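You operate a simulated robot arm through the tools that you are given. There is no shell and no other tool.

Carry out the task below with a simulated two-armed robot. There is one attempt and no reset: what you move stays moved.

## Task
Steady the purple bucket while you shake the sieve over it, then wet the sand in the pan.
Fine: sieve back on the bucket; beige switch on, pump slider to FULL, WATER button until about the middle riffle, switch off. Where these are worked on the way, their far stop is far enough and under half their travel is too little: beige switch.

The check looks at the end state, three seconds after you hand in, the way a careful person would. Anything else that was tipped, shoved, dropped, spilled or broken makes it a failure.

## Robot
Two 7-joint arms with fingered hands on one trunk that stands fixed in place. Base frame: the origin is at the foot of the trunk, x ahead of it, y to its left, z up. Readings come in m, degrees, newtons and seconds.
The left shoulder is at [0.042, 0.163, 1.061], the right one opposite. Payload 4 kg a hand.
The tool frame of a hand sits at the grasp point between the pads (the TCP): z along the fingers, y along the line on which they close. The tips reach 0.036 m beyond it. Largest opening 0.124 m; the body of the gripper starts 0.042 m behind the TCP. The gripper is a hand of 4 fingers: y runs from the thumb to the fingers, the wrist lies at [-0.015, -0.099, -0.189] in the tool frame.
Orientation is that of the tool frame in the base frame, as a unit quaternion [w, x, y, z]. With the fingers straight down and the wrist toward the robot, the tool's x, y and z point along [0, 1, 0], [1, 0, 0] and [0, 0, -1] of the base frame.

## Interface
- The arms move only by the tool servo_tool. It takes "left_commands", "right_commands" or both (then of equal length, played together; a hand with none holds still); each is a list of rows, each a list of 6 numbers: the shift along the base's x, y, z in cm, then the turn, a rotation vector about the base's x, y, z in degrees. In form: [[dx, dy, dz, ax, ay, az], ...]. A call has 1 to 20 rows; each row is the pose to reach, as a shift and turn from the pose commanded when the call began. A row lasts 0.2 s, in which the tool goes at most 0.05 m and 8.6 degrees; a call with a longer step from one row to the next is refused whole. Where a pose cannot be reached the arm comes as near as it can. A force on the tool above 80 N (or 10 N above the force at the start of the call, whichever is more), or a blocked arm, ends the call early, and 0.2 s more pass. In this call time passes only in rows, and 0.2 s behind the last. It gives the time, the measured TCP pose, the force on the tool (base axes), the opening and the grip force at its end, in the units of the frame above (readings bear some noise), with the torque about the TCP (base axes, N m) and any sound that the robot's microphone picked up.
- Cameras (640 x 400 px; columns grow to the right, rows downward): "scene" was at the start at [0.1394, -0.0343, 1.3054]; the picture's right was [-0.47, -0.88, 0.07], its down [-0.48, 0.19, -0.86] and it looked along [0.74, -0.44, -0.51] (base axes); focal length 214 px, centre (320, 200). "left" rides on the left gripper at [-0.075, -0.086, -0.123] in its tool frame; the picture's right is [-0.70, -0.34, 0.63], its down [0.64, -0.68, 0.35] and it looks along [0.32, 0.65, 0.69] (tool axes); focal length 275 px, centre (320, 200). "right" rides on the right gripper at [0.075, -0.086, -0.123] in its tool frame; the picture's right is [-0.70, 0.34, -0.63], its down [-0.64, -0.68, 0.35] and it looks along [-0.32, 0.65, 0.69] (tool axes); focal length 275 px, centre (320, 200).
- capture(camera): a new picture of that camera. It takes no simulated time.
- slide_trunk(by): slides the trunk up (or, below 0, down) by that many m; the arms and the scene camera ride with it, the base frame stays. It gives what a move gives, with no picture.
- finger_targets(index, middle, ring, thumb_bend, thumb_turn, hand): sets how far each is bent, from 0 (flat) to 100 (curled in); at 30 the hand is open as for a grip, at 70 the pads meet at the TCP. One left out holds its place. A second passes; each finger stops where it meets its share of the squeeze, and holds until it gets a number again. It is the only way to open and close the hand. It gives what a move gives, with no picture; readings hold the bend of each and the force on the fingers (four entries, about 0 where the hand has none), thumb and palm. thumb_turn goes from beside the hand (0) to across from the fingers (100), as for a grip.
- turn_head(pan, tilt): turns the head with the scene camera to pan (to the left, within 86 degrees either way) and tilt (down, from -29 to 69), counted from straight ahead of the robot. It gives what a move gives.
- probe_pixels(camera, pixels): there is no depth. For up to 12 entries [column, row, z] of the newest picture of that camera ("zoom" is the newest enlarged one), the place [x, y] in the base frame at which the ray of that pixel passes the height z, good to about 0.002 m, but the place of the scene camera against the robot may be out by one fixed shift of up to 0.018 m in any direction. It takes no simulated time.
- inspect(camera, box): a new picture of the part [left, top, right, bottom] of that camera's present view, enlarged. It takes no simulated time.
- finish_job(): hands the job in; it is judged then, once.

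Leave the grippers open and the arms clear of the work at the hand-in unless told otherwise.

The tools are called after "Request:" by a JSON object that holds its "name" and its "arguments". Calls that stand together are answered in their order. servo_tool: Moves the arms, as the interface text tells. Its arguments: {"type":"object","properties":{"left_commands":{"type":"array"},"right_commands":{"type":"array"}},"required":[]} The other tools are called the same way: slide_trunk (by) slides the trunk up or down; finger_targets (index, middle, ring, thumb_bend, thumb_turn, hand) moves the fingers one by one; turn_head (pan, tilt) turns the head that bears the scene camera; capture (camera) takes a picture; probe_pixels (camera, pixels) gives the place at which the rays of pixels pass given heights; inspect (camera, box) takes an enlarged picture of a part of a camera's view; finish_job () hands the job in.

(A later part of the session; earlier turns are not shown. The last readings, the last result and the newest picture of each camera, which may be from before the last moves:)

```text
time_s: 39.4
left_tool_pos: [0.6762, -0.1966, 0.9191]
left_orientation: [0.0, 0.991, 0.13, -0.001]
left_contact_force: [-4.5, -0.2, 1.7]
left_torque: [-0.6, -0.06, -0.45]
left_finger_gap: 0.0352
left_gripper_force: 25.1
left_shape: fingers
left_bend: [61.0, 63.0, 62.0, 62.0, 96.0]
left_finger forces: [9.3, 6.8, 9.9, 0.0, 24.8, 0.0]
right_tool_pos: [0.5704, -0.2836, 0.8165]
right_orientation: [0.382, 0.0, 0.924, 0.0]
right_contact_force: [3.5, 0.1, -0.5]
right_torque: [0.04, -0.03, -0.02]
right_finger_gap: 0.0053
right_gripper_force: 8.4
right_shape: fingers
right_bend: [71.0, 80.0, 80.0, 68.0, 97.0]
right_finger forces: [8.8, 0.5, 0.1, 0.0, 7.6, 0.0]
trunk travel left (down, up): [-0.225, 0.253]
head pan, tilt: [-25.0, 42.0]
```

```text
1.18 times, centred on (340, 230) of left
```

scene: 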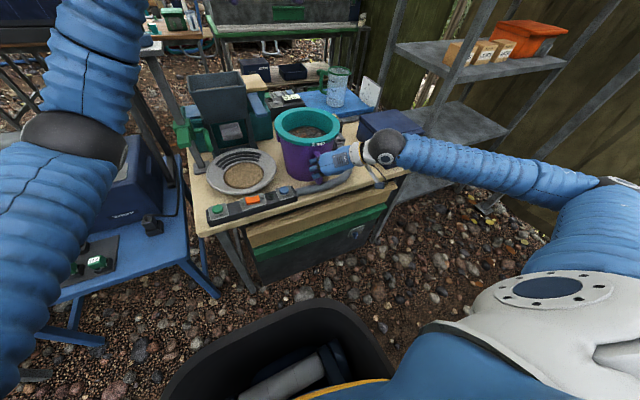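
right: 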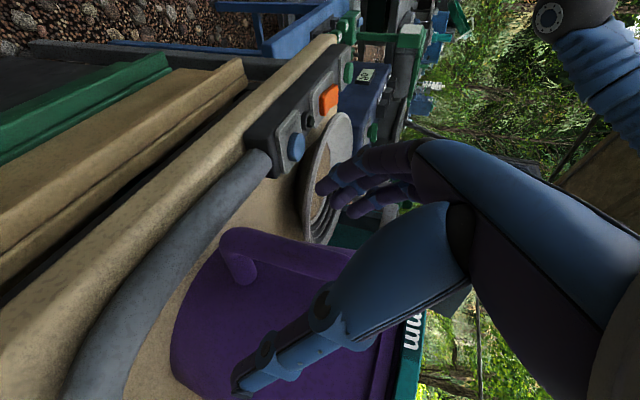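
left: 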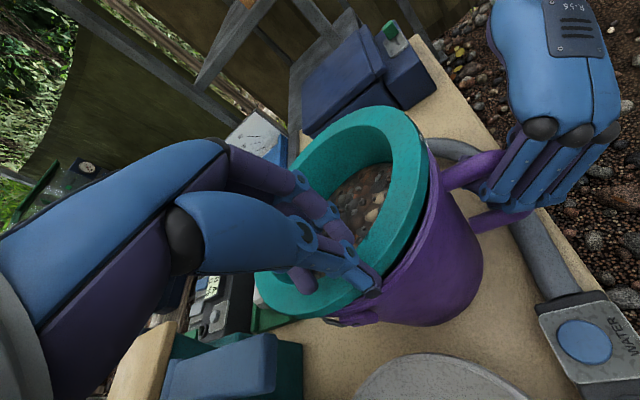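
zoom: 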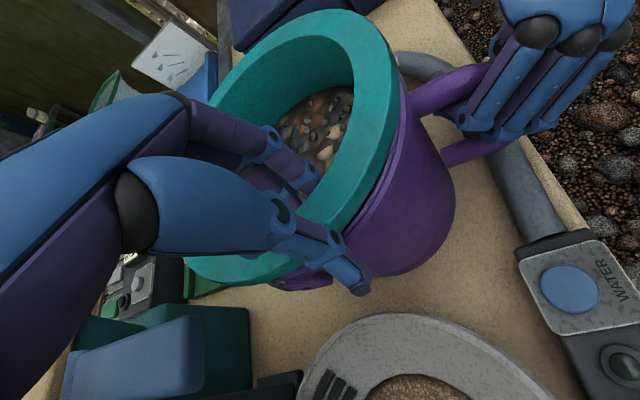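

Everything is stable. To check how far the sieve really travels, I'll run more cycles ending at one extreme and take a picture there.

Request:
{"name": "servo_tool", "arguments": {"left_commands": [[0, 1.4, 0.3, 0, 0, 0], [0, -1.4, 0.3, 0, 0, 0], [0, 1.4, 0.3, 0, 0, 0], [0, -1.4, 0.3, 0, 0, 0], [0, 1.4, 0.3, 0, 0, 0], [0, 1.4, 0.3, 0, 0, 0]]}}

Request:
{"name": "inspect", "arguments": {"camera": "scene", "box": [250, 90, 390, 200]}}

Request:
{"name": "servo_tool", "arguments": {"left_commands": [[0, -2.8, 0, 0, 0, 0], [0, -2.8, 0, 0, 0, 0]]}}

Request:
{"name": "inspect", "arguments": {"camera": "scene", "box": [250, 90, 390, 200]}}

```text
time_s: 40.8
left_tool_pos: [0.6758, -0.1829, 0.9227]
left_orientation: [0.0, 0.991, 0.13, -0.001]
left_contact_force: [-6.3, -2.7, 0.2]
left_torque: [-0.58, 0.2, -0.34]
left_finger_gap: 0.0344
left_gripper_force: 24.3
left_shape: fingers
left_bend: [60.0, 63.0, 62.0, 63.0, 96.0]
left_finger forces: [10.2, 5.9, 8.7, 0.0, 22.9, 0.0]
right_tool_pos: [0.5707, -0.2837, 0.8181]
right_orientation: [0.382, 0.001, 0.924, 0.0]
right_contact_force: [6.1, 2.4, -0.6]
right_torque: [0.06, -0.08, -0.06]
right_finger_gap: 0.0055
right_gripper_force: 9.1
right_shape: fingers
right_bend: [66.0, 80.0, 80.0, 68.0, 98.0]
right_finger forces: [8.4, 1.0, 0.6, 0.0, 7.5, 0.0]
trunk travel left (down, up): [-0.225, 0.253]
head pan, tilt: [-25.0, 42.0]
```

```text
3.64 times, centred on (320, 145) of scene
```

zoom: 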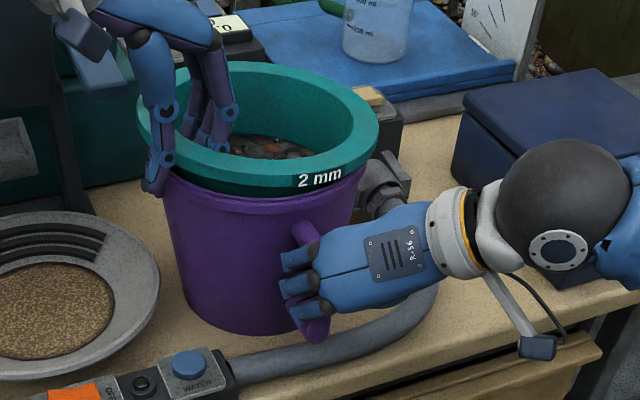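

```text
time_s: 41.4
left_tool_pos: [0.6755, -0.2088, 0.9227]
left_orientation: [0.0, 0.991, 0.131, 0.0]
left_contact_force: [-4.4, 8.6, 5.2]
left_torque: [-0.4, -0.12, -0.57]
left_finger_gap: 0.035
left_gripper_force: 26.8
left_shape: fingers
left_bend: [62.0, 64.0, 62.0, 61.0, 97.0]
left_finger forces: [6.6, 5.7, 10.4, 0.1, 31.4, 0.0]
right_tool_pos: [0.571, -0.2821, 0.8184]
right_orientation: [0.383, 0.0, 0.924, 0.0]
right_contact_force: [8.3, -6.1, 6.8]
right_torque: [0.07, -0.17, -0.19]
right_finger_gap: 0.0059
right_gripper_force: 12.0
right_shape: fingers
right_bend: [71.0, 80.0, 80.0, 68.0, 97.0]
right_finger forces: [12.1, 0.1, 0.1, 0.1, 11.7, 0.0]
trunk travel left (down, up): [-0.225, 0.253]
head pan, tilt: [-25.0, 42.0]
```

```text
3.64 times, centred on (320, 145) of scene
```

zoom: 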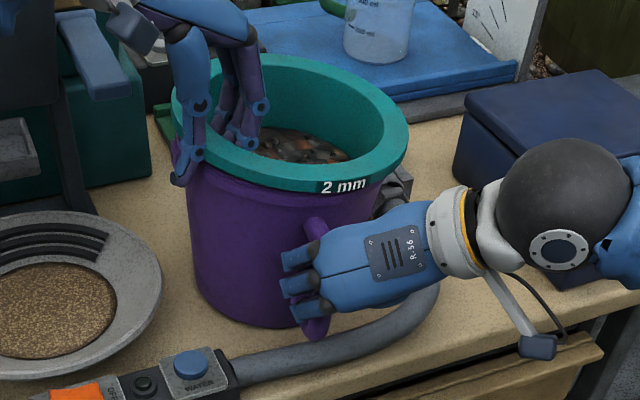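

The sieve travels about 2.5 cm, but it fits so snugly that the bucket swings with it about the handle. That isn't steadying. I'll bring it back to the middle, set it down and release, then look for a better way to hold the sieve so it can be lifted clear.

Request:
{"name": "servo_tool", "arguments": {"left_commands": [[0, 0.8, 0, 0, 0, 0], [0, 1.5, -0.3, 0, 0, 0], [0, 1.5, -0.8, 0, 0, 0], [0, 1.5, -1.3, 0, 0, 0], [0, 1.4, -1.5, 0, 0, 0]]}}

Request:
{"name": "finger_targets", "arguments": {"hand": "left", "index": 45, "middle": 45, "ring": 45, "thumb_bend": 45}}

Request:
{"name": "inspect", "arguments": {"camera": "scene", "box": [250, 90, 390, 200]}}

```text
time_s: 42.6
left_tool_pos: [0.6769, -0.1953, 0.908]
left_orientation: [0.0, 0.991, 0.13, 0.001]
left_contact_force: [-6.5, 3.5, 6.3]
left_torque: [-0.84, -0.13, -0.47]
left_finger_gap: 0.0374
left_gripper_force: 29.1
left_shape: fingers
left_bend: [61.0, 63.0, 62.0, 61.0, 96.0]
left_finger forces: [10.4, 7.0, 10.3, 0.0, 30.8, 0.1]
right_tool_pos: [0.5716, -0.2829, 0.818]
right_orientation: [0.383, 0.0, 0.924, 0.0]
right_contact_force: [6.6, -2.0, -1.2]
right_torque: [0.06, -0.08, -0.09]
right_finger_gap: 0.0053
right_gripper_force: 9.4
right_shape: fingers
right_bend: [71.0, 80.0, 80.0, 68.0, 97.0]
right_finger forces: [9.0, 0.8, 0.1, 0.1, 8.9, 0.0]
trunk travel left (down, up): [-0.225, 0.253]
head pan, tilt: [-25.0, 42.0]
```

```text
time_s: 43.6
left_tool_pos: [0.6748, -0.196, 0.9077]
left_orientation: [0.0, 0.991, 0.13, -0.001]
left_contact_force: [-0.6, -0.4, -0.3]
left_torque: [0.02, 0.03, 0.01]
left_finger_gap: 0.0776
left_gripper_force: 0.0
left_shape: fingers
left_bend: [45.0, 45.0, 45.0, 45.0, 97.0]
left_finger forces: [0.0, 0.0, 0.1, 0.0, 0.0, 0.0]
right_tool_pos: [0.5706, -0.283, 0.8176]
right_orientation: [0.382, -0.001, 0.924, 0.0]
right_contact_force: [-0.9, -0.8, -2.8]
right_torque: [0.01, 0.02, 0.02]
right_finger_gap: 0.0047
right_gripper_force: 7.0
right_shape: fingers
right_bend: [71.0, 80.0, 80.0, 69.0, 97.0]
right_finger forces: [7.5, 0.0, 0.1, 0.1, 7.2, 0.0]
trunk travel left (down, up): [-0.225, 0.253]
head pan, tilt: [-25.0, 42.0]
```

```text
3.64 times, centred on (320, 145) of scene
```

zoom: 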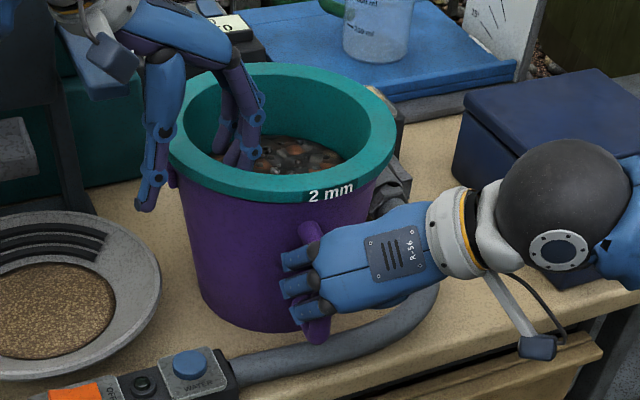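

The sieve is seated and released. I'll raise the left hand clear and test how wide it can open with the fingers flat, since a grip across the whole sieve, or from inside it, would avoid the tilting moment.

Request:
{"name": "servo_tool", "arguments": {"left_commands": [[0, 0, 4, 0, 0, 0], [0, 0, 8, 0, 0, 0], [0, 0, 12, 0, 0, 0], [0, 0, 16, 0, 0, 0]]}}

Request:
{"name": "finger_targets", "arguments": {"hand": "left", "index": 5, "middle": 5, "ring": 5, "thumb_bend": 5}}

Request:
{"name": "capture", "arguments": {"camera": "left"}}

Request:
{"name": "inspect", "arguments": {"camera": "scene", "box": [220, 60, 390, 190]}}

```text
time_s: 44.6
left_tool_pos: [0.6757, -0.1973, 1.0682]
left_orientation: [0.001, 0.991, 0.13, -0.001]
left_contact_force: [-0.7, 0.3, 0.7]
left_torque: [-0.01, 0.0, -0.02]
left_finger_gap: 0.0774
left_gripper_force: 0.1
left_shape: fingers
left_bend: [45.0, 45.0, 45.0, 45.0, 97.0]
left_finger forces: [0.0, 0.0, 0.0, 0.0, 0.1, 0.2]
right_tool_pos: [0.5716, -0.2822, 0.8181]
right_orientation: [0.383, 0.0, 0.924, 0.0]
right_contact_force: [0.9, -0.8, -2.8]
right_torque: [-0.01, -0.05, -0.02]
right_finger_gap: 0.0047
right_gripper_force: 7.0
right_shape: fingers
right_bend: [71.0, 80.0, 80.0, 69.0, 97.0]
right_finger forces: [7.7, 0.2, 0.1, 0.1, 7.3, 0.0]
trunk travel left (down, up): [-0.225, 0.253]
head pan, tilt: [-25.0, 42.0]
```

```text
time_s: 45.6
left_tool_pos: [0.6762, -0.1976, 1.0668]
left_orientation: [0.0, 0.991, 0.132, 0.0]
left_contact_force: [-0.7, 0.1, 0.2]
left_torque: [0.02, 0.01, 0.0]
left_finger_gap: 0.1598
left_gripper_force: 0.0
left_shape: fingers
left_bend: [5.0, 5.0, 5.0, 5.0, 97.0]
left_finger forces: [0.1, 0.1, 0.0, 0.1, 0.0, 0.1]
right_tool_pos: [0.5695, -0.2833, 0.8171]
right_orientation: [0.383, 0.0, 0.924, 0.0]
right_contact_force: [-0.2, -0.2, -2.5]
right_torque: [0.01, -0.04, -0.05]
right_finger_gap: 0.0047
right_gripper_force: 7.5
right_shape: fingers
right_bend: [71.0, 80.0, 80.0, 69.0, 97.0]
right_finger forces: [7.5, 0.1, 0.2, 0.0, 7.1, 0.0]
trunk travel left (down, up): [-0.225, 0.253]
head pan, tilt: [-25.0, 42.0]
```

```text
taken
```

left: 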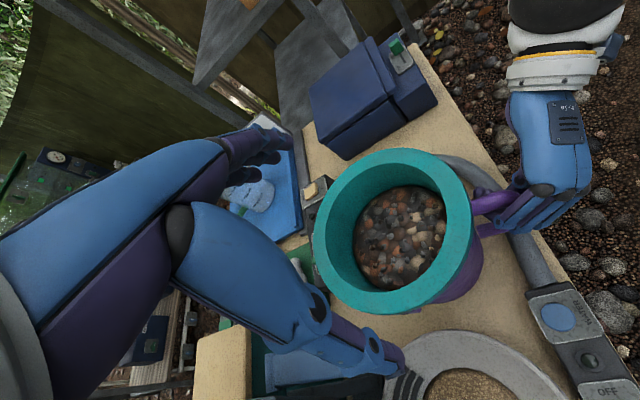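

```text
3.08 times, centred on (305, 125) of scene
```

zoom: 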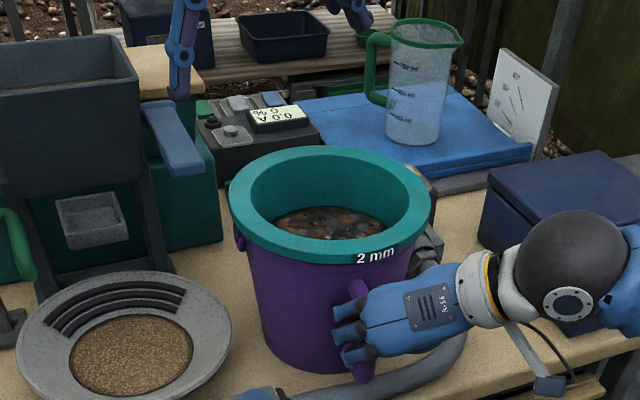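

Fingers flat, the gap reaches only 0.16 m, so it can't span the 0.205 m outside. The inside is about 0.16 m across, though. If I put the hand in the middle and open it outward against the inner wall, the weight would hang centred under the hand with no tilting moment. I'll measure the sieve's centre and inner edge again.

Request:
{"name": "inspect", "arguments": {"camera": "left", "box": [290, 130, 500, 330]}}

Request:
{"name": "probe_pixels", "arguments": {"camera": "left", "pixels": [[312, 228, 0.903], [474, 228, 0.903], [398, 148, 0.903], [385, 318, 0.903]]}}

```text
2.00 times, centred on (395, 230) of left
```

zoom: 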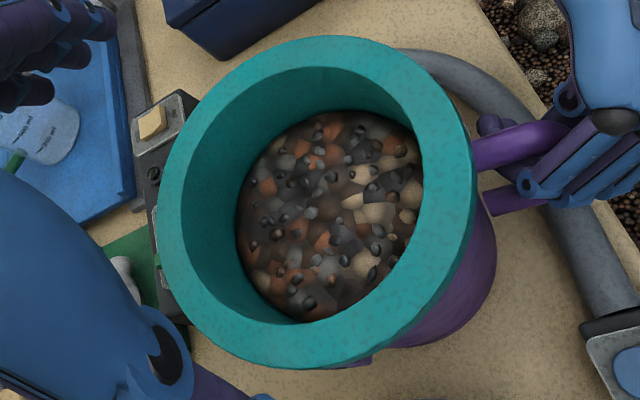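

```text
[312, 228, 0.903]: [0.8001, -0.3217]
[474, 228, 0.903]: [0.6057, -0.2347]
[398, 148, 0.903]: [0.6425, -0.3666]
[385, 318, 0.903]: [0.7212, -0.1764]
```

I'll probe points on the outer and inner flange edges in this enlarged picture.

Request:
{"name": "probe_pixels", "arguments": {"camera": "zoom", "pixels": [[160, 205, 0.903], [320, 36, 0.903], [475, 185, 0.903], [265, 368, 0.903], [200, 95, 0.903], [420, 300, 0.903], [182, 215, 0.903], [318, 67, 0.903], [423, 185, 0.903], [290, 322, 0.903]]}}

```text
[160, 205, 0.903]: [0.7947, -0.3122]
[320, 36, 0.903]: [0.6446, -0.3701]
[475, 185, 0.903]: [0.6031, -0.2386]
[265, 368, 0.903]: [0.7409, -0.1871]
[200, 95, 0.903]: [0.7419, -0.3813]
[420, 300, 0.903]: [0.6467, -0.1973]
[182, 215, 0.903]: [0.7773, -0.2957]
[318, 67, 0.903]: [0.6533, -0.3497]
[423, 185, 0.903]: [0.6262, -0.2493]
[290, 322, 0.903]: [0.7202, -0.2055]
```

The sieve's centre is (0.6975, -0.282), its outer radius about 0.103 and its inner radius about 0.080. I'll set the fingers to a medium bend that fits inside, move over the centre and lower partway, then check.

Request:
{"name": "finger_targets", "arguments": {"hand": "left", "index": 42, "middle": 42, "ring": 42, "thumb_bend": 42}}

Request:
{"name": "servo_tool", "arguments": {"left_commands": [[0.7, -2.8, 0, 0, 0, 0], [1.4, -5.6, 0, 0, 0, 0], [2.1, -8.4, -1, 0, 0, 0], [2.1, -8.4, -5, 0, 0, 0], [2.1, -8.4, -9, 0, 0, 0]]}}

Request:
{"name": "capture", "arguments": {"camera": "left"}}

Request:
{"name": "inspect", "arguments": {"camera": "scene", "box": [220, 60, 390, 190]}}

```text
time_s: 46.6
left_tool_pos: [0.6748, -0.1979, 1.0663]
left_orientation: [0.0, 0.991, 0.131, 0.0]
left_contact_force: [-0.3, -0.1, -0.7]
left_torque: [0.0, 0.0, 0.04]
left_finger_gap: 0.0872
left_gripper_force: 0.1
left_shape: fingers
left_bend: [42.0, 42.0, 42.0, 42.0, 97.0]
left_finger forces: [0.1, 0.1, 0.1, 0.0, 0.1, 0.0]
right_tool_pos: [0.5711, -0.2846, 0.8168]
right_orientation: [0.383, 0.0, 0.924, -0.001]
right_contact_force: [0.2, 0.3, -3.0]
right_torque: [0.03, -0.01, -0.01]
right_finger_gap: 0.0044
right_gripper_force: 7.5
right_shape: fingers
right_bend: [71.0, 80.0, 80.0, 69.0, 97.0]
right_finger forces: [7.3, 0.2, 0.1, 0.0, 7.0, 0.0]
trunk travel left (down, up): [-0.225, 0.253]
head pan, tilt: [-25.0, 42.0]
```

```text
time_s: 47.8
left_tool_pos: [0.6966, -0.2833, 0.9766]
left_orientation: [-0.001, 0.991, 0.13, -0.001]
left_contact_force: [0.8, -1.5, 0.6]
left_torque: [-0.02, 0.02, -0.01]
left_finger_gap: 0.087
left_gripper_force: 0.0
left_shape: fingers
left_bend: [42.0, 42.0, 42.0, 42.0, 97.0]
left_finger forces: [0.1, 0.0, 0.1, 0.1, 0.0, 0.0]
right_tool_pos: [0.5714, -0.2845, 0.8181]
right_orientation: [0.382, 0.001, 0.924, 0.0]
right_contact_force: [0.4, 0.7, -3.0]
right_torque: [-0.01, 0.0, -0.01]
right_finger_gap: 0.0045
right_gripper_force: 7.6
right_shape: fingers
right_bend: [71.0, 80.0, 80.0, 69.0, 97.0]
right_finger forces: [7.5, 0.1, 0.1, 0.0, 7.0, 0.0]
trunk travel left (down, up): [-0.225, 0.253]
head pan, tilt: [-25.0, 42.0]
```

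```text
taken
```

left: 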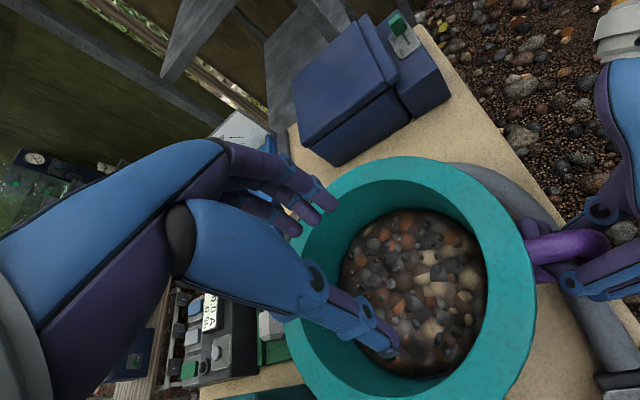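

```text
3.08 times, centred on (305, 125) of scene
```

zoom: 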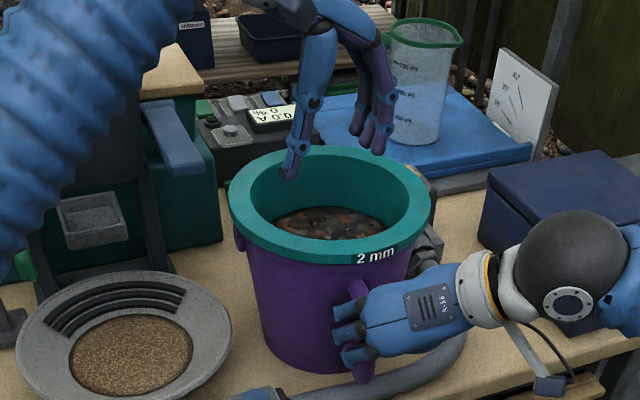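

The hand is over the sieve centre, thumb left and fingers right. I'll lower it about 6.3 cm into the sieve, watching the force so the thumb tip stays off the gravel.

Request:
{"name": "servo_tool", "arguments": {"left_commands": [[0, 0, -2, 0, 0, 0], [0, 0, -4, 0, 0, 0], [0, 0, -5.3, 0, 0, 0], [0, 0, -6.3, 0, 0, 0]]}}

Request:
{"name": "inspect", "arguments": {"camera": "left", "box": [200, 80, 560, 400]}}

Request:
{"name": "inspect", "arguments": {"camera": "scene", "box": [260, 80, 370, 165]}}

```text
time_s: 48.8
left_tool_pos: [0.6972, -0.2797, 0.9142]
left_orientation: [0.0, 0.991, 0.13, 0.0]
left_contact_force: [0.5, 0.2, 0.0]
left_torque: [-0.03, 0.02, -0.02]
left_finger_gap: 0.0872
left_gripper_force: 0.0
left_shape: fingers
left_bend: [42.0, 42.0, 42.0, 42.0, 97.0]
left_finger forces: [0.1, 0.0, 0.0, 0.0, 0.0, 0.0]
right_tool_pos: [0.5713, -0.2831, 0.8168]
right_orientation: [0.384, 0.0, 0.923, 0.0]
right_contact_force: [-0.9, -0.2, -2.8]
right_torque: [0.02, 0.0, -0.03]
right_finger_gap: 0.0042
right_gripper_force: 7.1
right_shape: fingers
right_bend: [71.0, 80.0, 80.0, 69.0, 97.0]
right_finger forces: [7.2, 0.0, 0.0, 0.0, 6.8, 0.1]
trunk travel left (down, up): [-0.225, 0.253]
head pan, tilt: [-25.0, 42.0]
```

```text
1.25 times, centred on (380, 240) of left
```

zoom: 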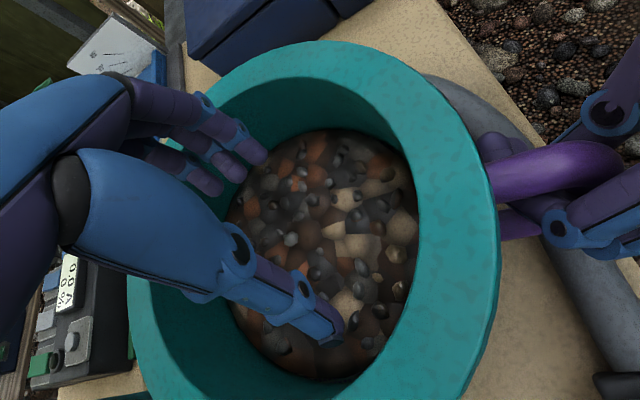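

```text
4.71 times, centred on (315, 122) of scene
```

zoom: 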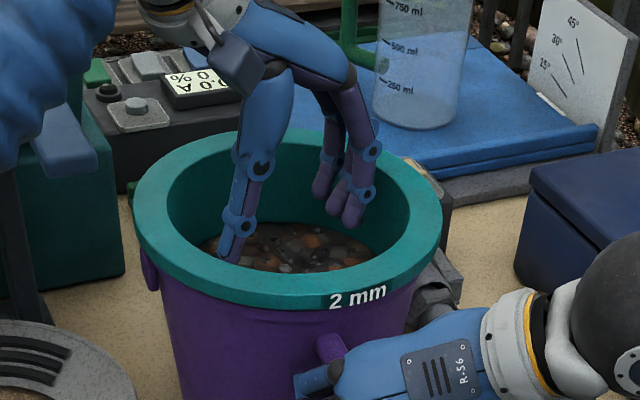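

The hand is inside with no contact. Now I'll open the fingers outward in stages and watch for the walls.

Request:
{"name": "finger_targets", "arguments": {"hand": "left", "index": 30, "middle": 30, "ring": 30, "thumb_bend": 30}}

Request:
{"name": "inspect", "arguments": {"camera": "left", "box": [200, 80, 560, 400]}}

Request:
{"name": "inspect", "arguments": {"camera": "scene", "box": [260, 80, 370, 165]}}

```text
time_s: 49.8
left_tool_pos: [0.6959, -0.2799, 0.9145]
left_orientation: [-0.001, 0.991, 0.13, 0.0]
left_contact_force: [-3.8, 4.1, 2.6]
left_torque: [-0.05, -0.02, -0.06]
left_finger_gap: 0.112
left_gripper_force: 10.2
left_shape: fingers
left_bend: [30.0, 35.0, 33.0, 24.0, 98.0]
left_finger forces: [0.1, 7.5, 4.9, 0.0, 7.6, 0.0]
right_tool_pos: [0.5703, -0.2823, 0.818]
right_orientation: [0.383, 0.0, 0.924, 0.0]
right_contact_force: [4.2, -2.6, -1.4]
right_torque: [0.01, -0.05, -0.07]
right_finger_gap: 0.0044
right_gripper_force: 8.8
right_shape: fingers
right_bend: [71.0, 80.0, 80.0, 69.0, 97.0]
right_finger forces: [8.2, 0.5, 0.0, 0.0, 8.3, 0.1]
trunk travel left (down, up): [-0.225, 0.253]
head pan, tilt: [-25.0, 42.0]
```

```text
1.25 times, centred on (380, 240) of left
```

zoom: 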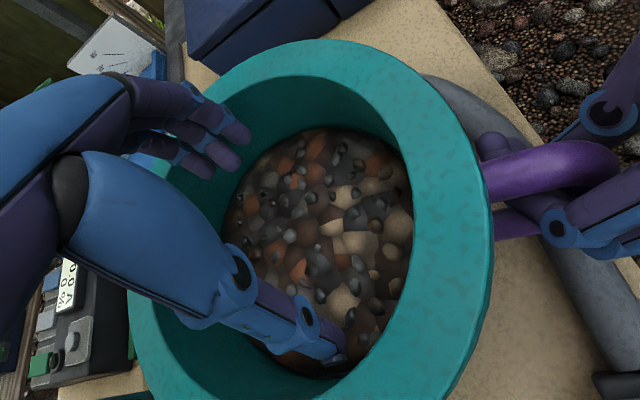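

```text
4.71 times, centred on (315, 122) of scene
```

zoom: 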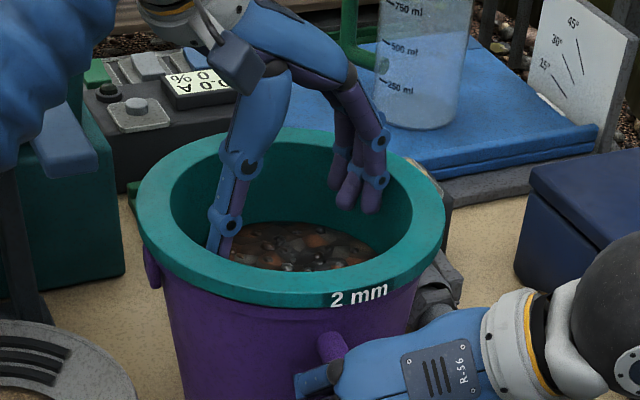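

The outward hold works: middle 7.5 N, ring 4.9 N and thumb 7.6 N press on the inner wall. I'll spread a bit more to firm it up and bring the index finger in.

Request:
{"name": "finger_targets", "arguments": {"hand": "left", "index": 18, "middle": 20, "ring": 20, "thumb_bend": 14}}

Request:
{"name": "inspect", "arguments": {"camera": "scene", "box": [260, 80, 370, 165]}}

Request:
{"name": "inspect", "arguments": {"camera": "left", "box": [200, 80, 560, 400]}}

```text
time_s: 50.8
left_tool_pos: [0.6961, -0.2798, 0.9138]
left_orientation: [-0.001, 0.991, 0.13, -0.001]
left_contact_force: [-5.7, 5.3, -1.7]
left_torque: [0.41, 0.3, -0.26]
left_finger_gap: 0.1188
left_gripper_force: 16.2
left_shape: fingers
left_bend: [21.0, 22.0, 23.0, 6.0, 99.0]
left_finger forces: [3.8, 9.8, 6.7, 0.0, 12.9, 0.0]
right_tool_pos: [0.5711, -0.2835, 0.8177]
right_orientation: [0.382, 0.0, 0.924, 0.0]
right_contact_force: [6.2, -4.2, -0.4]
right_torque: [0.0, -0.14, -0.17]
right_finger_gap: 0.0049
right_gripper_force: 9.6
right_shape: fingers
right_bend: [71.0, 80.0, 80.0, 68.0, 97.0]
right_finger forces: [10.0, 0.6, 0.0, 0.0, 9.2, 0.0]
trunk travel left (down, up): [-0.225, 0.253]
head pan, tilt: [-25.0, 42.0]
```

```text
4.71 times, centred on (315, 122) of scene
```

zoom: 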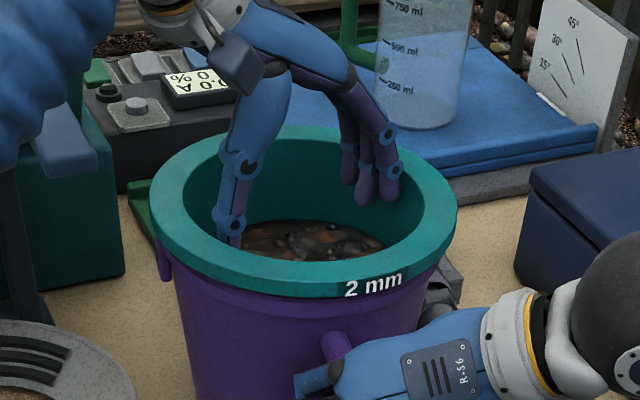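

```text
1.25 times, centred on (380, 240) of left
```

zoom: 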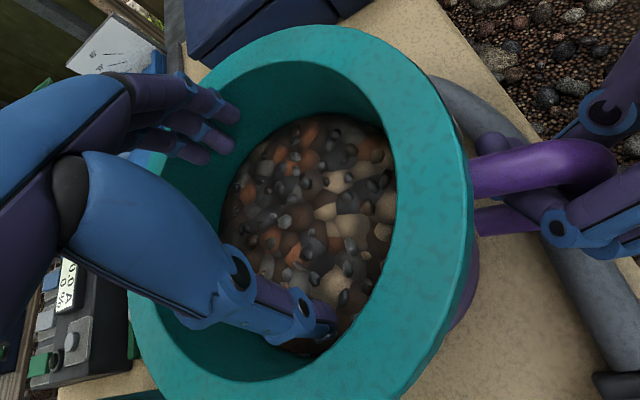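

The fingers hold outward with 16 N, but the sieve and bucket were nudged about 8 mm to the right. I'll bring the hand back by that amount, then lift 1 cm slowly and look.

Request:
{"name": "servo_tool", "arguments": {"left_commands": [[-0.3, 0.7, 0, 0, 0, 0], [-0.3, 0.7, 0.4, 0, 0, 0], [-0.3, 0.7, 0.8, 0, 0, 0], [-0.3, 0.7, 1.2, 0, 0, 0]]}}

Request:
{"name": "inspect", "arguments": {"camera": "scene", "box": [260, 80, 370, 165]}}

```text
time_s: 51.8
left_tool_pos: [0.694, -0.2746, 0.9271]
left_orientation: [-0.001, 0.991, 0.131, -0.001]
left_contact_force: [-0.9, -0.8, -3.7]
left_torque: [0.05, 0.07, -0.03]
left_finger_gap: 0.1197
left_gripper_force: 10.9
left_shape: fingers
left_bend: [20.0, 22.0, 23.0, 5.0, 99.0]
left_finger forces: [1.5, 4.1, 5.1, 0.1, 11.7, 0.0]
right_tool_pos: [0.5711, -0.2828, 0.818]
right_orientation: [0.383, 0.0, 0.924, 0.0]
right_contact_force: [0.0, 0.1, -0.9]
right_torque: [0.06, -0.04, -0.05]
right_finger_gap: 0.0043
right_gripper_force: 7.4
right_shape: fingers
right_bend: [71.0, 80.0, 80.0, 69.0, 97.0]
right_finger forces: [7.9, 0.0, 0.0, 0.1, 6.7, 0.1]
trunk travel left (down, up): [-0.225, 0.253]
head pan, tilt: [-25.0, 42.0]
```

```text
4.71 times, centred on (315, 122) of scene
```

zoom: 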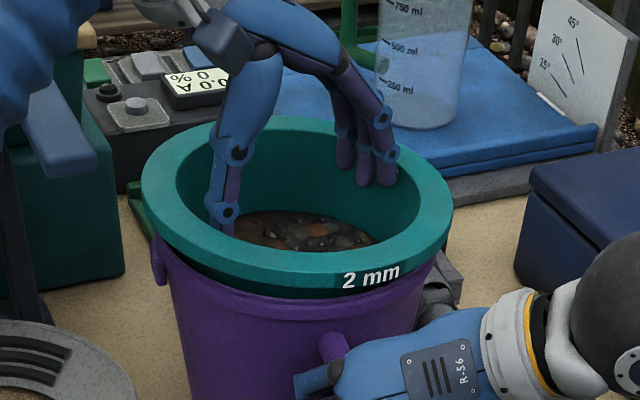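

The sieve now lifts level and clear of the bucket all round, with a load of about 4 N, and the bucket stays put. I'll firm the outward hold a little before shaking.

Request:
{"name": "finger_targets", "arguments": {"hand": "left", "index": 10, "middle": 12, "ring": 12, "thumb_bend": 6}}

Request:
{"name": "inspect", "arguments": {"camera": "scene", "box": [260, 80, 370, 165]}}

```text
time_s: 52.8
left_tool_pos: [0.6937, -0.2728, 0.9267]
left_orientation: [-0.001, 0.991, 0.13, 0.0]
left_contact_force: [-2.9, 3.0, -2.5]
left_torque: [0.23, 0.13, -0.08]
left_finger_gap: 0.1201
left_gripper_force: 23.7
left_shape: fingers
left_bend: [15.0, 17.0, 16.0, 0.0, 99.0]
left_finger forces: [5.5, 11.4, 8.8, 0.1, 21.8, 0.0]
right_tool_pos: [0.5711, -0.2823, 0.817]
right_orientation: [0.382, 0.0, 0.924, 0.0]
right_contact_force: [3.5, -1.3, -0.3]
right_torque: [0.02, -0.04, -0.07]
right_finger_gap: 0.0041
right_gripper_force: 8.3
right_shape: fingers
right_bend: [71.0, 80.0, 80.0, 69.0, 97.0]
right_finger forces: [9.0, 0.2, 0.0, 0.1, 8.0, 0.0]
trunk travel left (down, up): [-0.225, 0.253]
head pan, tilt: [-25.0, 42.0]
```

```text
4.71 times, centred on (315, 122) of scene
```

zoom: 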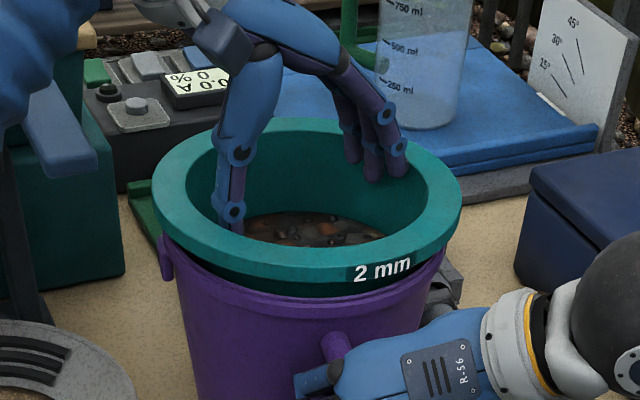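

The hold is now 24 N and the sieve is level. I'll lift a further 3 cm, easing back a few millimetres to stay centred, and check.

Request:
{"name": "servo_tool", "arguments": {"left_commands": [[-0.2, 0.5, 0.6, 0, 0, 0], [-0.2, 0.5, 1.2, 0, 0, 0], [-0.2, 0.5, 1.8, 0, 0, 0], [-0.2, 0.5, 2.4, 0, 0, 0], [-0.2, 0.5, 3.0, 0, 0, 0]]}}

Request:
{"name": "inspect", "arguments": {"camera": "scene", "box": [250, 70, 390, 200]}}

Request:
{"name": "capture", "arguments": {"camera": "left"}}

```text
time_s: 54.0
left_tool_pos: [0.6919, -0.2686, 0.9569]
left_orientation: [-0.001, 0.991, 0.131, 0.0]
left_contact_force: [-0.3, 0.2, -3.7]
left_torque: [0.11, 0.06, -0.01]
left_finger_gap: 0.12
left_gripper_force: 23.3
left_shape: fingers
left_bend: [14.0, 16.0, 16.0, 0.0, 100.0]
left_finger forces: [4.2, 10.6, 8.7, 0.0, 22.9, 0.1]
right_tool_pos: [0.5721, -0.2829, 0.8175]
right_orientation: [0.382, 0.001, 0.924, 0.0]
right_contact_force: [-0.3, -0.5, -1.1]
right_torque: [0.01, -0.01, -0.02]
right_finger_gap: 0.0041
right_gripper_force: 7.4
right_shape: fingers
right_bend: [71.0, 80.0, 80.0, 69.0, 97.0]
right_finger forces: [7.8, 0.0, 0.0, 0.0, 6.7, 0.1]
trunk travel left (down, up): [-0.225, 0.253]
head pan, tilt: [-25.0, 42.0]
```

```text
3.08 times, centred on (320, 135) of scene
```

zoom: 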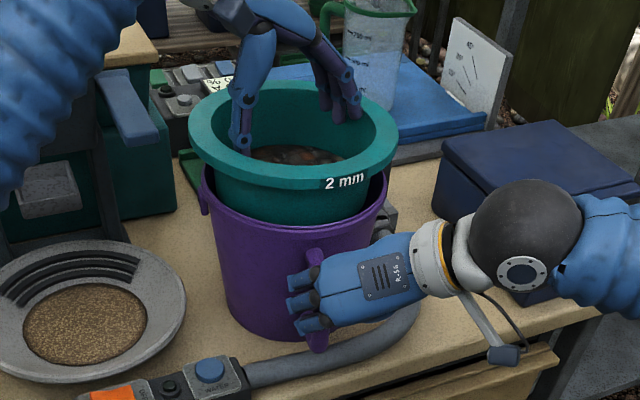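

```text
taken
```

left: 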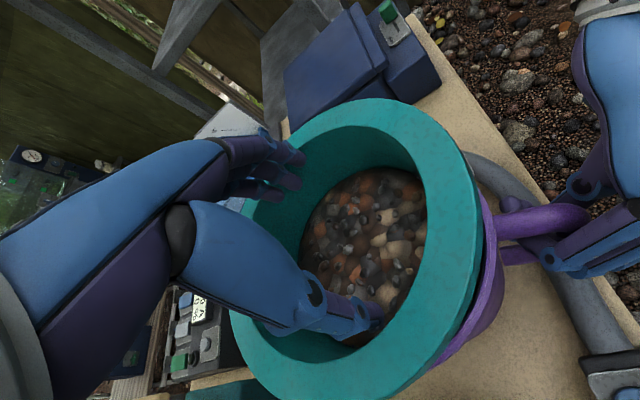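

It lifts cleanly: level, centred over the bucket, and the bucket is back in place. I'll raise it 2 cm more so the sieve bottom clears the rim, then do a gentle first shake of ±1 cm.

Request:
{"name": "servo_tool", "arguments": {"left_commands": [[0, 0, 0.7, 0, 0, 0], [0, 0, 1.4, 0, 0, 0], [0, 0, 2.0, 0, 0, 0], [0, 0.5, 2.0, 0, 0, 0], [0, -0.7, 2.0, 0, 0, 0], [0, 0.9, 2.0, 0, 0, 0], [0, -0.9, 2.0, 0, 0, 0], [0, 0.9, 2.0, 0, 0, 0], [0, -0.9, 2.0, 0, 0, 0], [0, 0, 2.0, 0, 0, 0]]}}

Request:
{"name": "inspect", "arguments": {"camera": "scene", "box": [250, 70, 390, 200]}}

Request:
{"name": "capture", "arguments": {"camera": "left"}}

```text
time_s: 56.2
left_tool_pos: [0.6929, -0.2686, 0.9763]
left_orientation: [0.0, 0.991, 0.131, -0.001]
left_contact_force: [0.4, -0.7, -4.3]
left_torque: [0.12, 0.06, -0.02]
left_finger_gap: 0.1197
left_gripper_force: 23.2
left_shape: fingers
left_bend: [14.0, 16.0, 16.0, 1.0, 100.0]
left_finger forces: [4.5, 9.8, 9.1, 0.1, 22.9, 0.0]
right_tool_pos: [0.5706, -0.2832, 0.8178]
right_orientation: [0.383, 0.0, 0.924, 0.0]
right_contact_force: [0.2, 0.4, -1.6]
right_torque: [0.0, -0.05, -0.07]
right_finger_gap: 0.0037
right_gripper_force: 7.4
right_shape: fingers
right_bend: [71.0, 80.0, 80.0, 69.0, 97.0]
right_finger forces: [7.8, 0.0, 0.0, 0.1, 6.7, 0.0]
trunk travel left (down, up): [-0.225, 0.253]
head pan, tilt: [-25.0, 42.0]
```

```text
3.08 times, centred on (320, 135) of scene
```

zoom: 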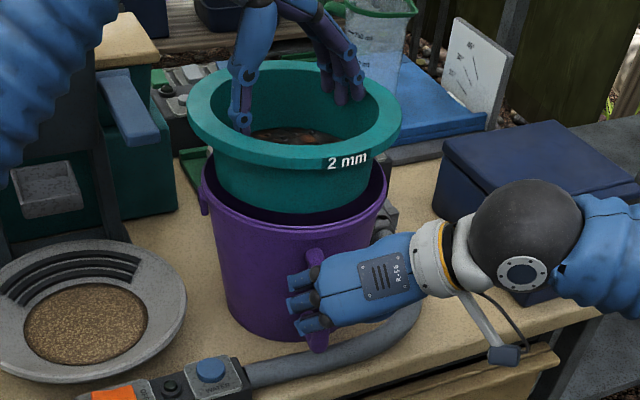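

```text
taken
```

left: 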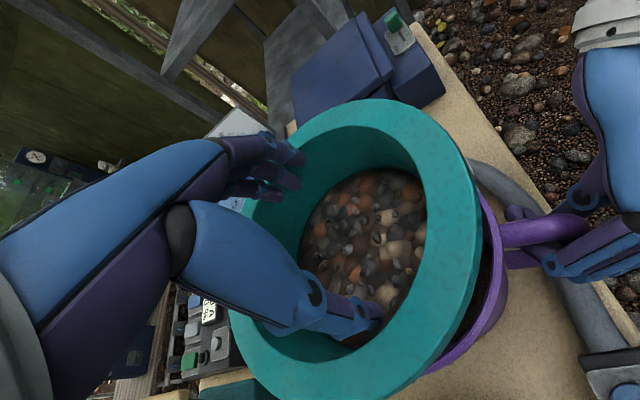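

The hold is secure and the bucket is steady. I'll raise it 1 cm more and shake properly: ±1.7 cm sideways for several fast cycles.

Request:
{"name": "servo_tool", "arguments": {"left_commands": [[0, 0, 0.5, 0, 0, 0], [0, 0, 1.0, 0, 0, 0], [0, 1.0, 1.0, 0, 0, 0], [0, -1.5, 1.0, 0, 0, 0], [0, 1.7, 1.0, 0, 0, 0], [0, -1.7, 1.0, 0, 0, 0], [0, 1.7, 1.0, 0, 0, 0], [0, -1.7, 1.0, 0, 0, 0], [0, 1.7, 1.0, 0, 0, 0], [0, -1.7, 1.0, 0, 0, 0], [0, 1.7, 1.0, 0, 0, 0], [0, -1.7, 1.0, 0, 0, 0], [0, 1.7, 1.0, 0, 0, 0], [0, -1.7, 1.0, 0, 0, 0], [0, 1.7, 1.0, 0, 0, 0], [0, -1.7, 1.0, 0, 0, 0], [0, 1.0, 1.0, 0, 0, 0], [0, 0, 1.0, 0, 0, 0]]}}

Request:
{"name": "inspect", "arguments": {"camera": "scene", "box": [250, 70, 390, 200]}}

Request:
{"name": "inspect", "arguments": {"camera": "left", "box": [220, 80, 540, 400]}}

```text
time_s: 60.0
left_tool_pos: [0.6919, -0.2701, 0.9869]
left_orientation: [-0.001, 0.991, 0.132, 0.0]
left_contact_force: [0.0, -1.3, -3.9]
left_torque: [0.09, 0.03, -0.01]
left_finger_gap: 0.1201
left_gripper_force: 22.3
left_shape: fingers
left_bend: [14.0, 16.0, 16.0, 1.0, 100.0]
left_finger forces: [4.6, 9.4, 9.1, 0.0, 22.6, 0.0]
right_tool_pos: [0.5695, -0.2847, 0.8175]
right_orientation: [0.383, 0.0, 0.924, 0.001]
right_contact_force: [-0.5, -0.3, -1.4]
right_torque: [0.08, -0.06, -0.01]
right_finger_gap: 0.0037
right_gripper_force: 7.2
right_shape: fingers
right_bend: [71.0, 80.0, 80.0, 69.0, 97.0]
right_finger forces: [6.6, 0.1, 0.0, 0.1, 6.6, 0.1]
trunk travel left (down, up): [-0.225, 0.253]
head pan, tilt: [-25.0, 42.0]
```

```text
3.08 times, centred on (320, 135) of scene
```

zoom: 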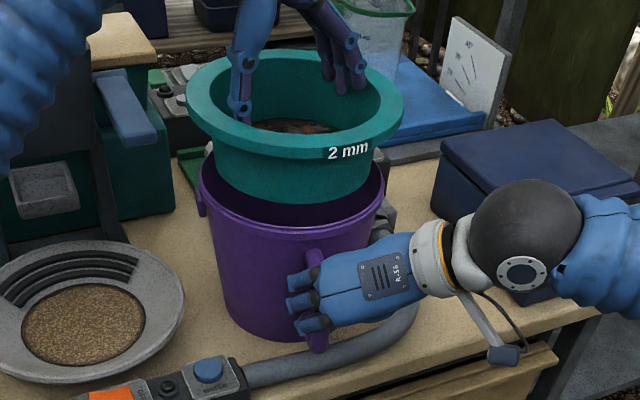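

```text
1.25 times, centred on (380, 240) of left
```

zoom: 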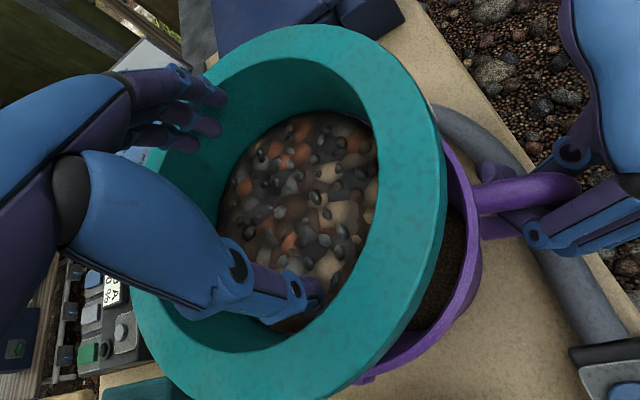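

Brown fines are now visible inside the bucket, at about (435, 290) in the left view. The sieve is secure and the bucket unmoved. I'll shake in the other direction too, ±1.7 cm forward and back.

Request:
{"name": "servo_tool", "arguments": {"left_commands": [[1.0, 0, 0, 0, 0, 0], [-1.5, 0, 0, 0, 0, 0], [1.7, 0, 0, 0, 0, 0], [-1.7, 0, 0, 0, 0, 0], [1.7, 0, 0, 0, 0, 0], [-1.7, 0, 0, 0, 0, 0], [1.7, 0, 0, 0, 0, 0], [-1.7, 0, 0, 0, 0, 0], [1.7, 0, 0, 0, 0, 0], [-1.7, 0, 0, 0, 0, 0], [1.7, 0, 0, 0, 0, 0], [-1.7, 0, 0, 0, 0, 0], [1.7, 0, 0, 0, 0, 0], [-1.7, 0, 0, 0, 0, 0], [1.7, 0, 0, 0, 0, 0], [-1.7, 0, 0, 0, 0, 0], [1.0, 0, 0, 0, 0, 0], [0, 0, 0, 0, 0, 0]]}}

Request:
{"name": "inspect", "arguments": {"camera": "scene", "box": [250, 70, 390, 200]}}

Request:
{"name": "inspect", "arguments": {"camera": "left", "box": [300, 120, 480, 360]}}

```text
time_s: 63.8
left_tool_pos: [0.6914, -0.2689, 0.9862]
left_orientation: [0.0, 0.992, 0.13, 0.0]
left_contact_force: [-0.4, 0.7, -3.8]
left_torque: [0.1, 0.04, 0.01]
left_finger_gap: 0.1204
left_gripper_force: 22.0
left_shape: fingers
left_bend: [14.0, 15.0, 16.0, 1.0, 100.0]
left_finger forces: [4.6, 8.7, 9.3, 0.0, 22.1, 0.0]
right_tool_pos: [0.5702, -0.2828, 0.8188]
right_orientation: [0.383, 0.001, 0.924, 0.0]
right_contact_force: [-1.3, -0.1, -1.9]
right_torque: [0.03, -0.03, 0.02]
right_finger_gap: 0.0035
right_gripper_force: 7.0
right_shape: fingers
right_bend: [71.0, 80.0, 80.0, 69.0, 97.0]
right_finger forces: [6.4, 0.0, 0.0, 0.0, 6.3, 0.0]
trunk travel left (down, up): [-0.225, 0.253]
head pan, tilt: [-25.0, 42.0]
```

```text
3.08 times, centred on (320, 135) of scene
```

zoom: 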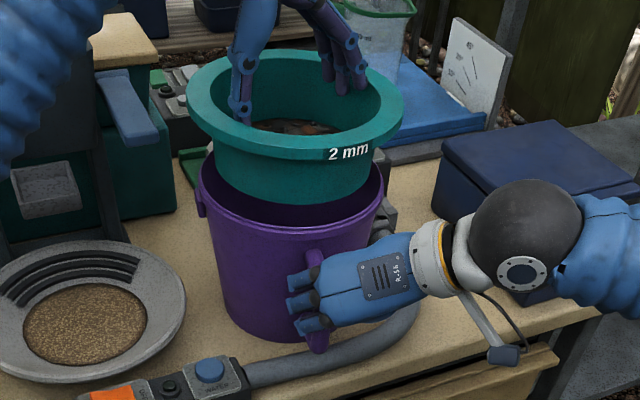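

```text
1.67 times, centred on (390, 240) of left
```

zoom: 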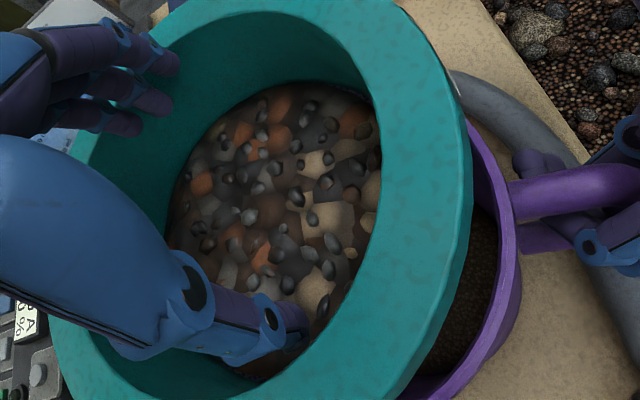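

The sieve still holds well and more dark fines show in the bucket. I'll do one more round, moving in a small circle with slight up-and-down, so the fines have surely gone through.

Request:
{"name": "servo_tool", "arguments": {"left_commands": [[1.2, 0, 0, 0, 0, 0], [0, 1.6, 0.3, 0, 0, 0], [-1.6, 0, 0, 0, 0, 0], [0, -1.6, 0.3, 0, 0, 0], [1.6, 0, 0, 0, 0, 0], [0, 1.6, 0.3, 0, 0, 0], [-1.6, 0, 0, 0, 0, 0], [0, -1.6, 0.3, 0, 0, 0], [0, 1.8, 0, 0, 0, 0], [0, -1.8, 0, 0, 0, 0], [0, 1.8, 0, 0, 0, 0], [0, -1.8, 0, 0, 0, 0], [0, 1.8, 0, 0, 0, 0], [0, -1.8, 0, 0, 0, 0], [0, 1.8, 0, 0, 0, 0], [0, -1.8, 0, 0, 0, 0], [0, 1.8, 0, 0, 0, 0], [0, -1.8, 0, 0, 0, 0], [0, 0.8, 0, 0, 0, 0], [0, 0, 0, 0, 0, 0]]}}

Request:
{"name": "inspect", "arguments": {"camera": "scene", "box": [250, 70, 390, 200]}}

Request:
{"name": "inspect", "arguments": {"camera": "left", "box": [300, 120, 480, 360]}}

```text
time_s: 68.0
left_tool_pos: [0.6916, -0.2703, 0.9859]
left_orientation: [-0.001, 0.991, 0.131, -0.001]
left_contact_force: [0.2, -0.1, -3.8]
left_torque: [0.13, 0.02, 0.03]
left_finger_gap: 0.1205
left_gripper_force: 22.5
left_shape: fingers
left_bend: [14.0, 15.0, 16.0, 1.0, 100.0]
left_finger forces: [4.7, 9.1, 8.9, 0.0, 22.1, 0.1]
right_tool_pos: [0.5707, -0.2852, 0.8163]
right_orientation: [0.383, -0.001, 0.924, 0.001]
right_contact_force: [-1.2, -0.8, -1.6]
right_torque: [0.04, -0.04, 0.02]
right_finger_gap: 0.0034
right_gripper_force: 6.0
right_shape: fingers
right_bend: [71.0, 80.0, 80.0, 69.0, 97.0]
right_finger forces: [6.1, 0.0, 0.0, 0.0, 6.0, 0.1]
trunk travel left (down, up): [-0.225, 0.253]
head pan, tilt: [-25.0, 42.0]
```

```text
3.08 times, centred on (320, 135) of scene
```

zoom: 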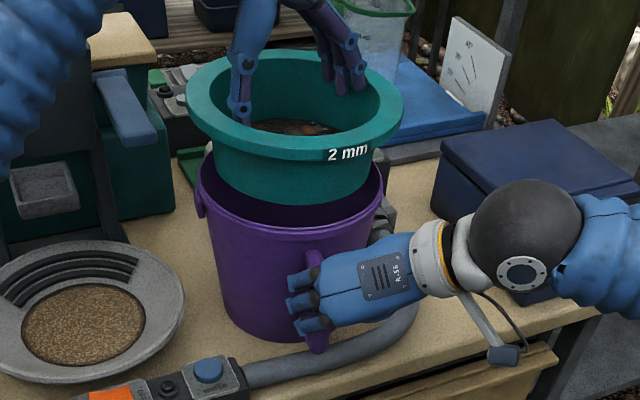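

```text
1.67 times, centred on (390, 240) of left
```

zoom: 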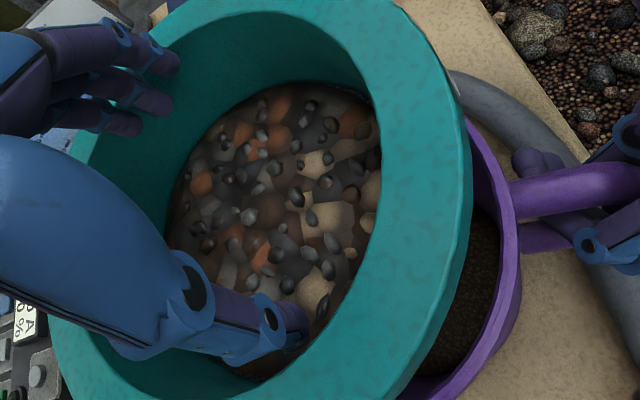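

The contents and hold are stable, and I've shaken it thoroughly. Now I'll lower the sieve straight down toward its seat and stop about 1 cm above to check alignment.

Request:
{"name": "servo_tool", "arguments": {"left_commands": [[0, 0, -1.2, 0, 0, 0], [0, 0, -2.4, 0, 0, 0], [0, 0, -3.6, 0, 0, 0], [0, 0, -4.6, 0, 0, 0], [0, 0, -5.6, 0, 0, 0]]}}

Request:
{"name": "inspect", "arguments": {"camera": "scene", "box": [260, 80, 370, 165]}}

Request:
{"name": "inspect", "arguments": {"camera": "left", "box": [220, 80, 540, 400]}}

```text
time_s: 69.2
left_tool_pos: [0.692, -0.2679, 0.9297]
left_orientation: [-0.001, 0.991, 0.13, -0.001]
left_contact_force: [-3.8, 2.7, -1.9]
left_torque: [0.27, 0.22, -0.1]
left_finger_gap: 0.1208
left_gripper_force: 23.5
left_shape: fingers
left_bend: [14.0, 15.0, 16.0, 1.0, 99.0]
left_finger forces: [7.6, 9.4, 9.0, 0.0, 21.5, 0.0]
right_tool_pos: [0.5719, -0.2832, 0.8164]
right_orientation: [0.382, 0.0, 0.924, 0.0]
right_contact_force: [2.8, -1.9, -0.9]
right_torque: [0.0, -0.06, -0.08]
right_finger_gap: 0.0032
right_gripper_force: 7.0
right_shape: fingers
right_bend: [71.0, 80.0, 80.0, 69.0, 97.0]
right_finger forces: [7.2, 0.1, 0.1, 0.0, 7.2, 0.0]
trunk travel left (down, up): [-0.225, 0.253]
head pan, tilt: [-25.0, 42.0]
```

```text
4.71 times, centred on (315, 122) of scene
```

zoom: 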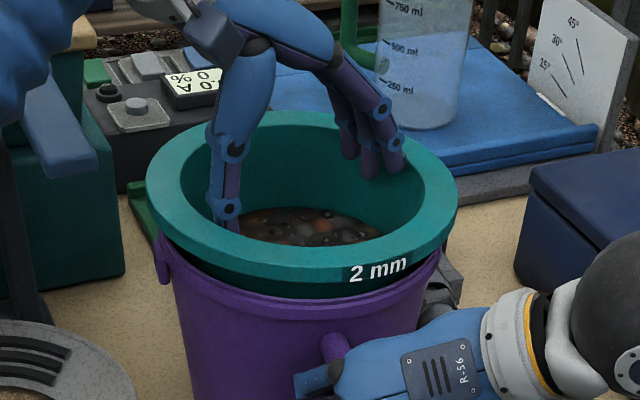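

```text
1.25 times, centred on (380, 240) of left
```

zoom: 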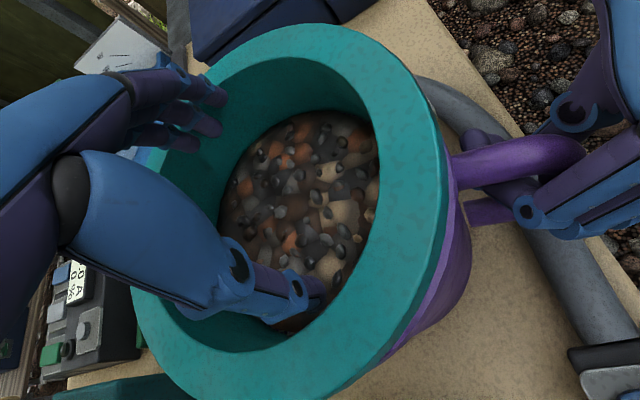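

The sieve is in the bucket mouth, about 1.5 cm above its seat, with a small side force pushing it back toward (-x, +y). I'll ease that way by 3 mm and lower it onto the rim.

Request:
{"name": "servo_tool", "arguments": {"left_commands": [[-0.3, 0.3, 0, 0, 0, 0], [-0.3, 0.3, -0.5, 0, 0, 0], [-0.3, 0.3, -0.9, 0, 0, 0], [-0.3, 0.3, -1.3, 0, 0, 0]]}}

Request:
{"name": "inspect", "arguments": {"camera": "scene", "box": [260, 80, 370, 165]}}

```text
time_s: 70.2
left_tool_pos: [0.6888, -0.2658, 0.918]
left_orientation: [0.0, 0.991, 0.131, 0.0]
left_contact_force: [-1.2, 0.1, 2.4]
left_torque: [-0.4, -0.2, 0.03]
left_finger_gap: 0.1204
left_gripper_force: 24.2
left_shape: fingers
left_bend: [14.0, 15.0, 16.0, 1.0, 100.0]
left_finger forces: [4.6, 9.6, 10.3, 0.0, 23.4, 0.0]
right_tool_pos: [0.5709, -0.2833, 0.8188]
right_orientation: [0.383, 0.0, 0.924, 0.0]
right_contact_force: [2.3, 0.5, -1.2]
right_torque: [0.02, -0.06, -0.03]
right_finger_gap: 0.0032
right_gripper_force: 6.6
right_shape: fingers
right_bend: [71.0, 80.0, 80.0, 69.0, 97.0]
right_finger forces: [7.1, 0.0, 0.1, 0.0, 6.2, 0.1]
trunk travel left (down, up): [-0.225, 0.253]
head pan, tilt: [-25.0, 42.0]
```

```text
4.71 times, centred on (315, 122) of scene
```

zoom: 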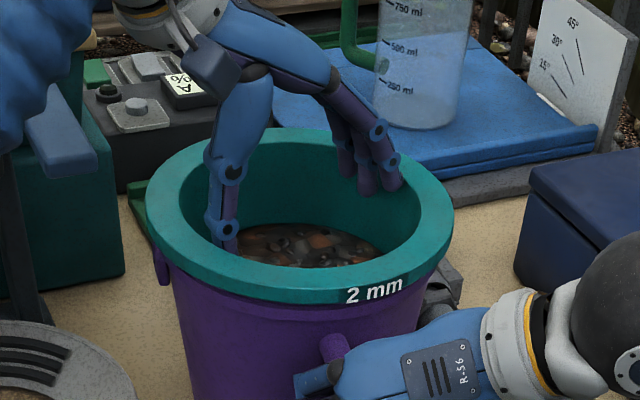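

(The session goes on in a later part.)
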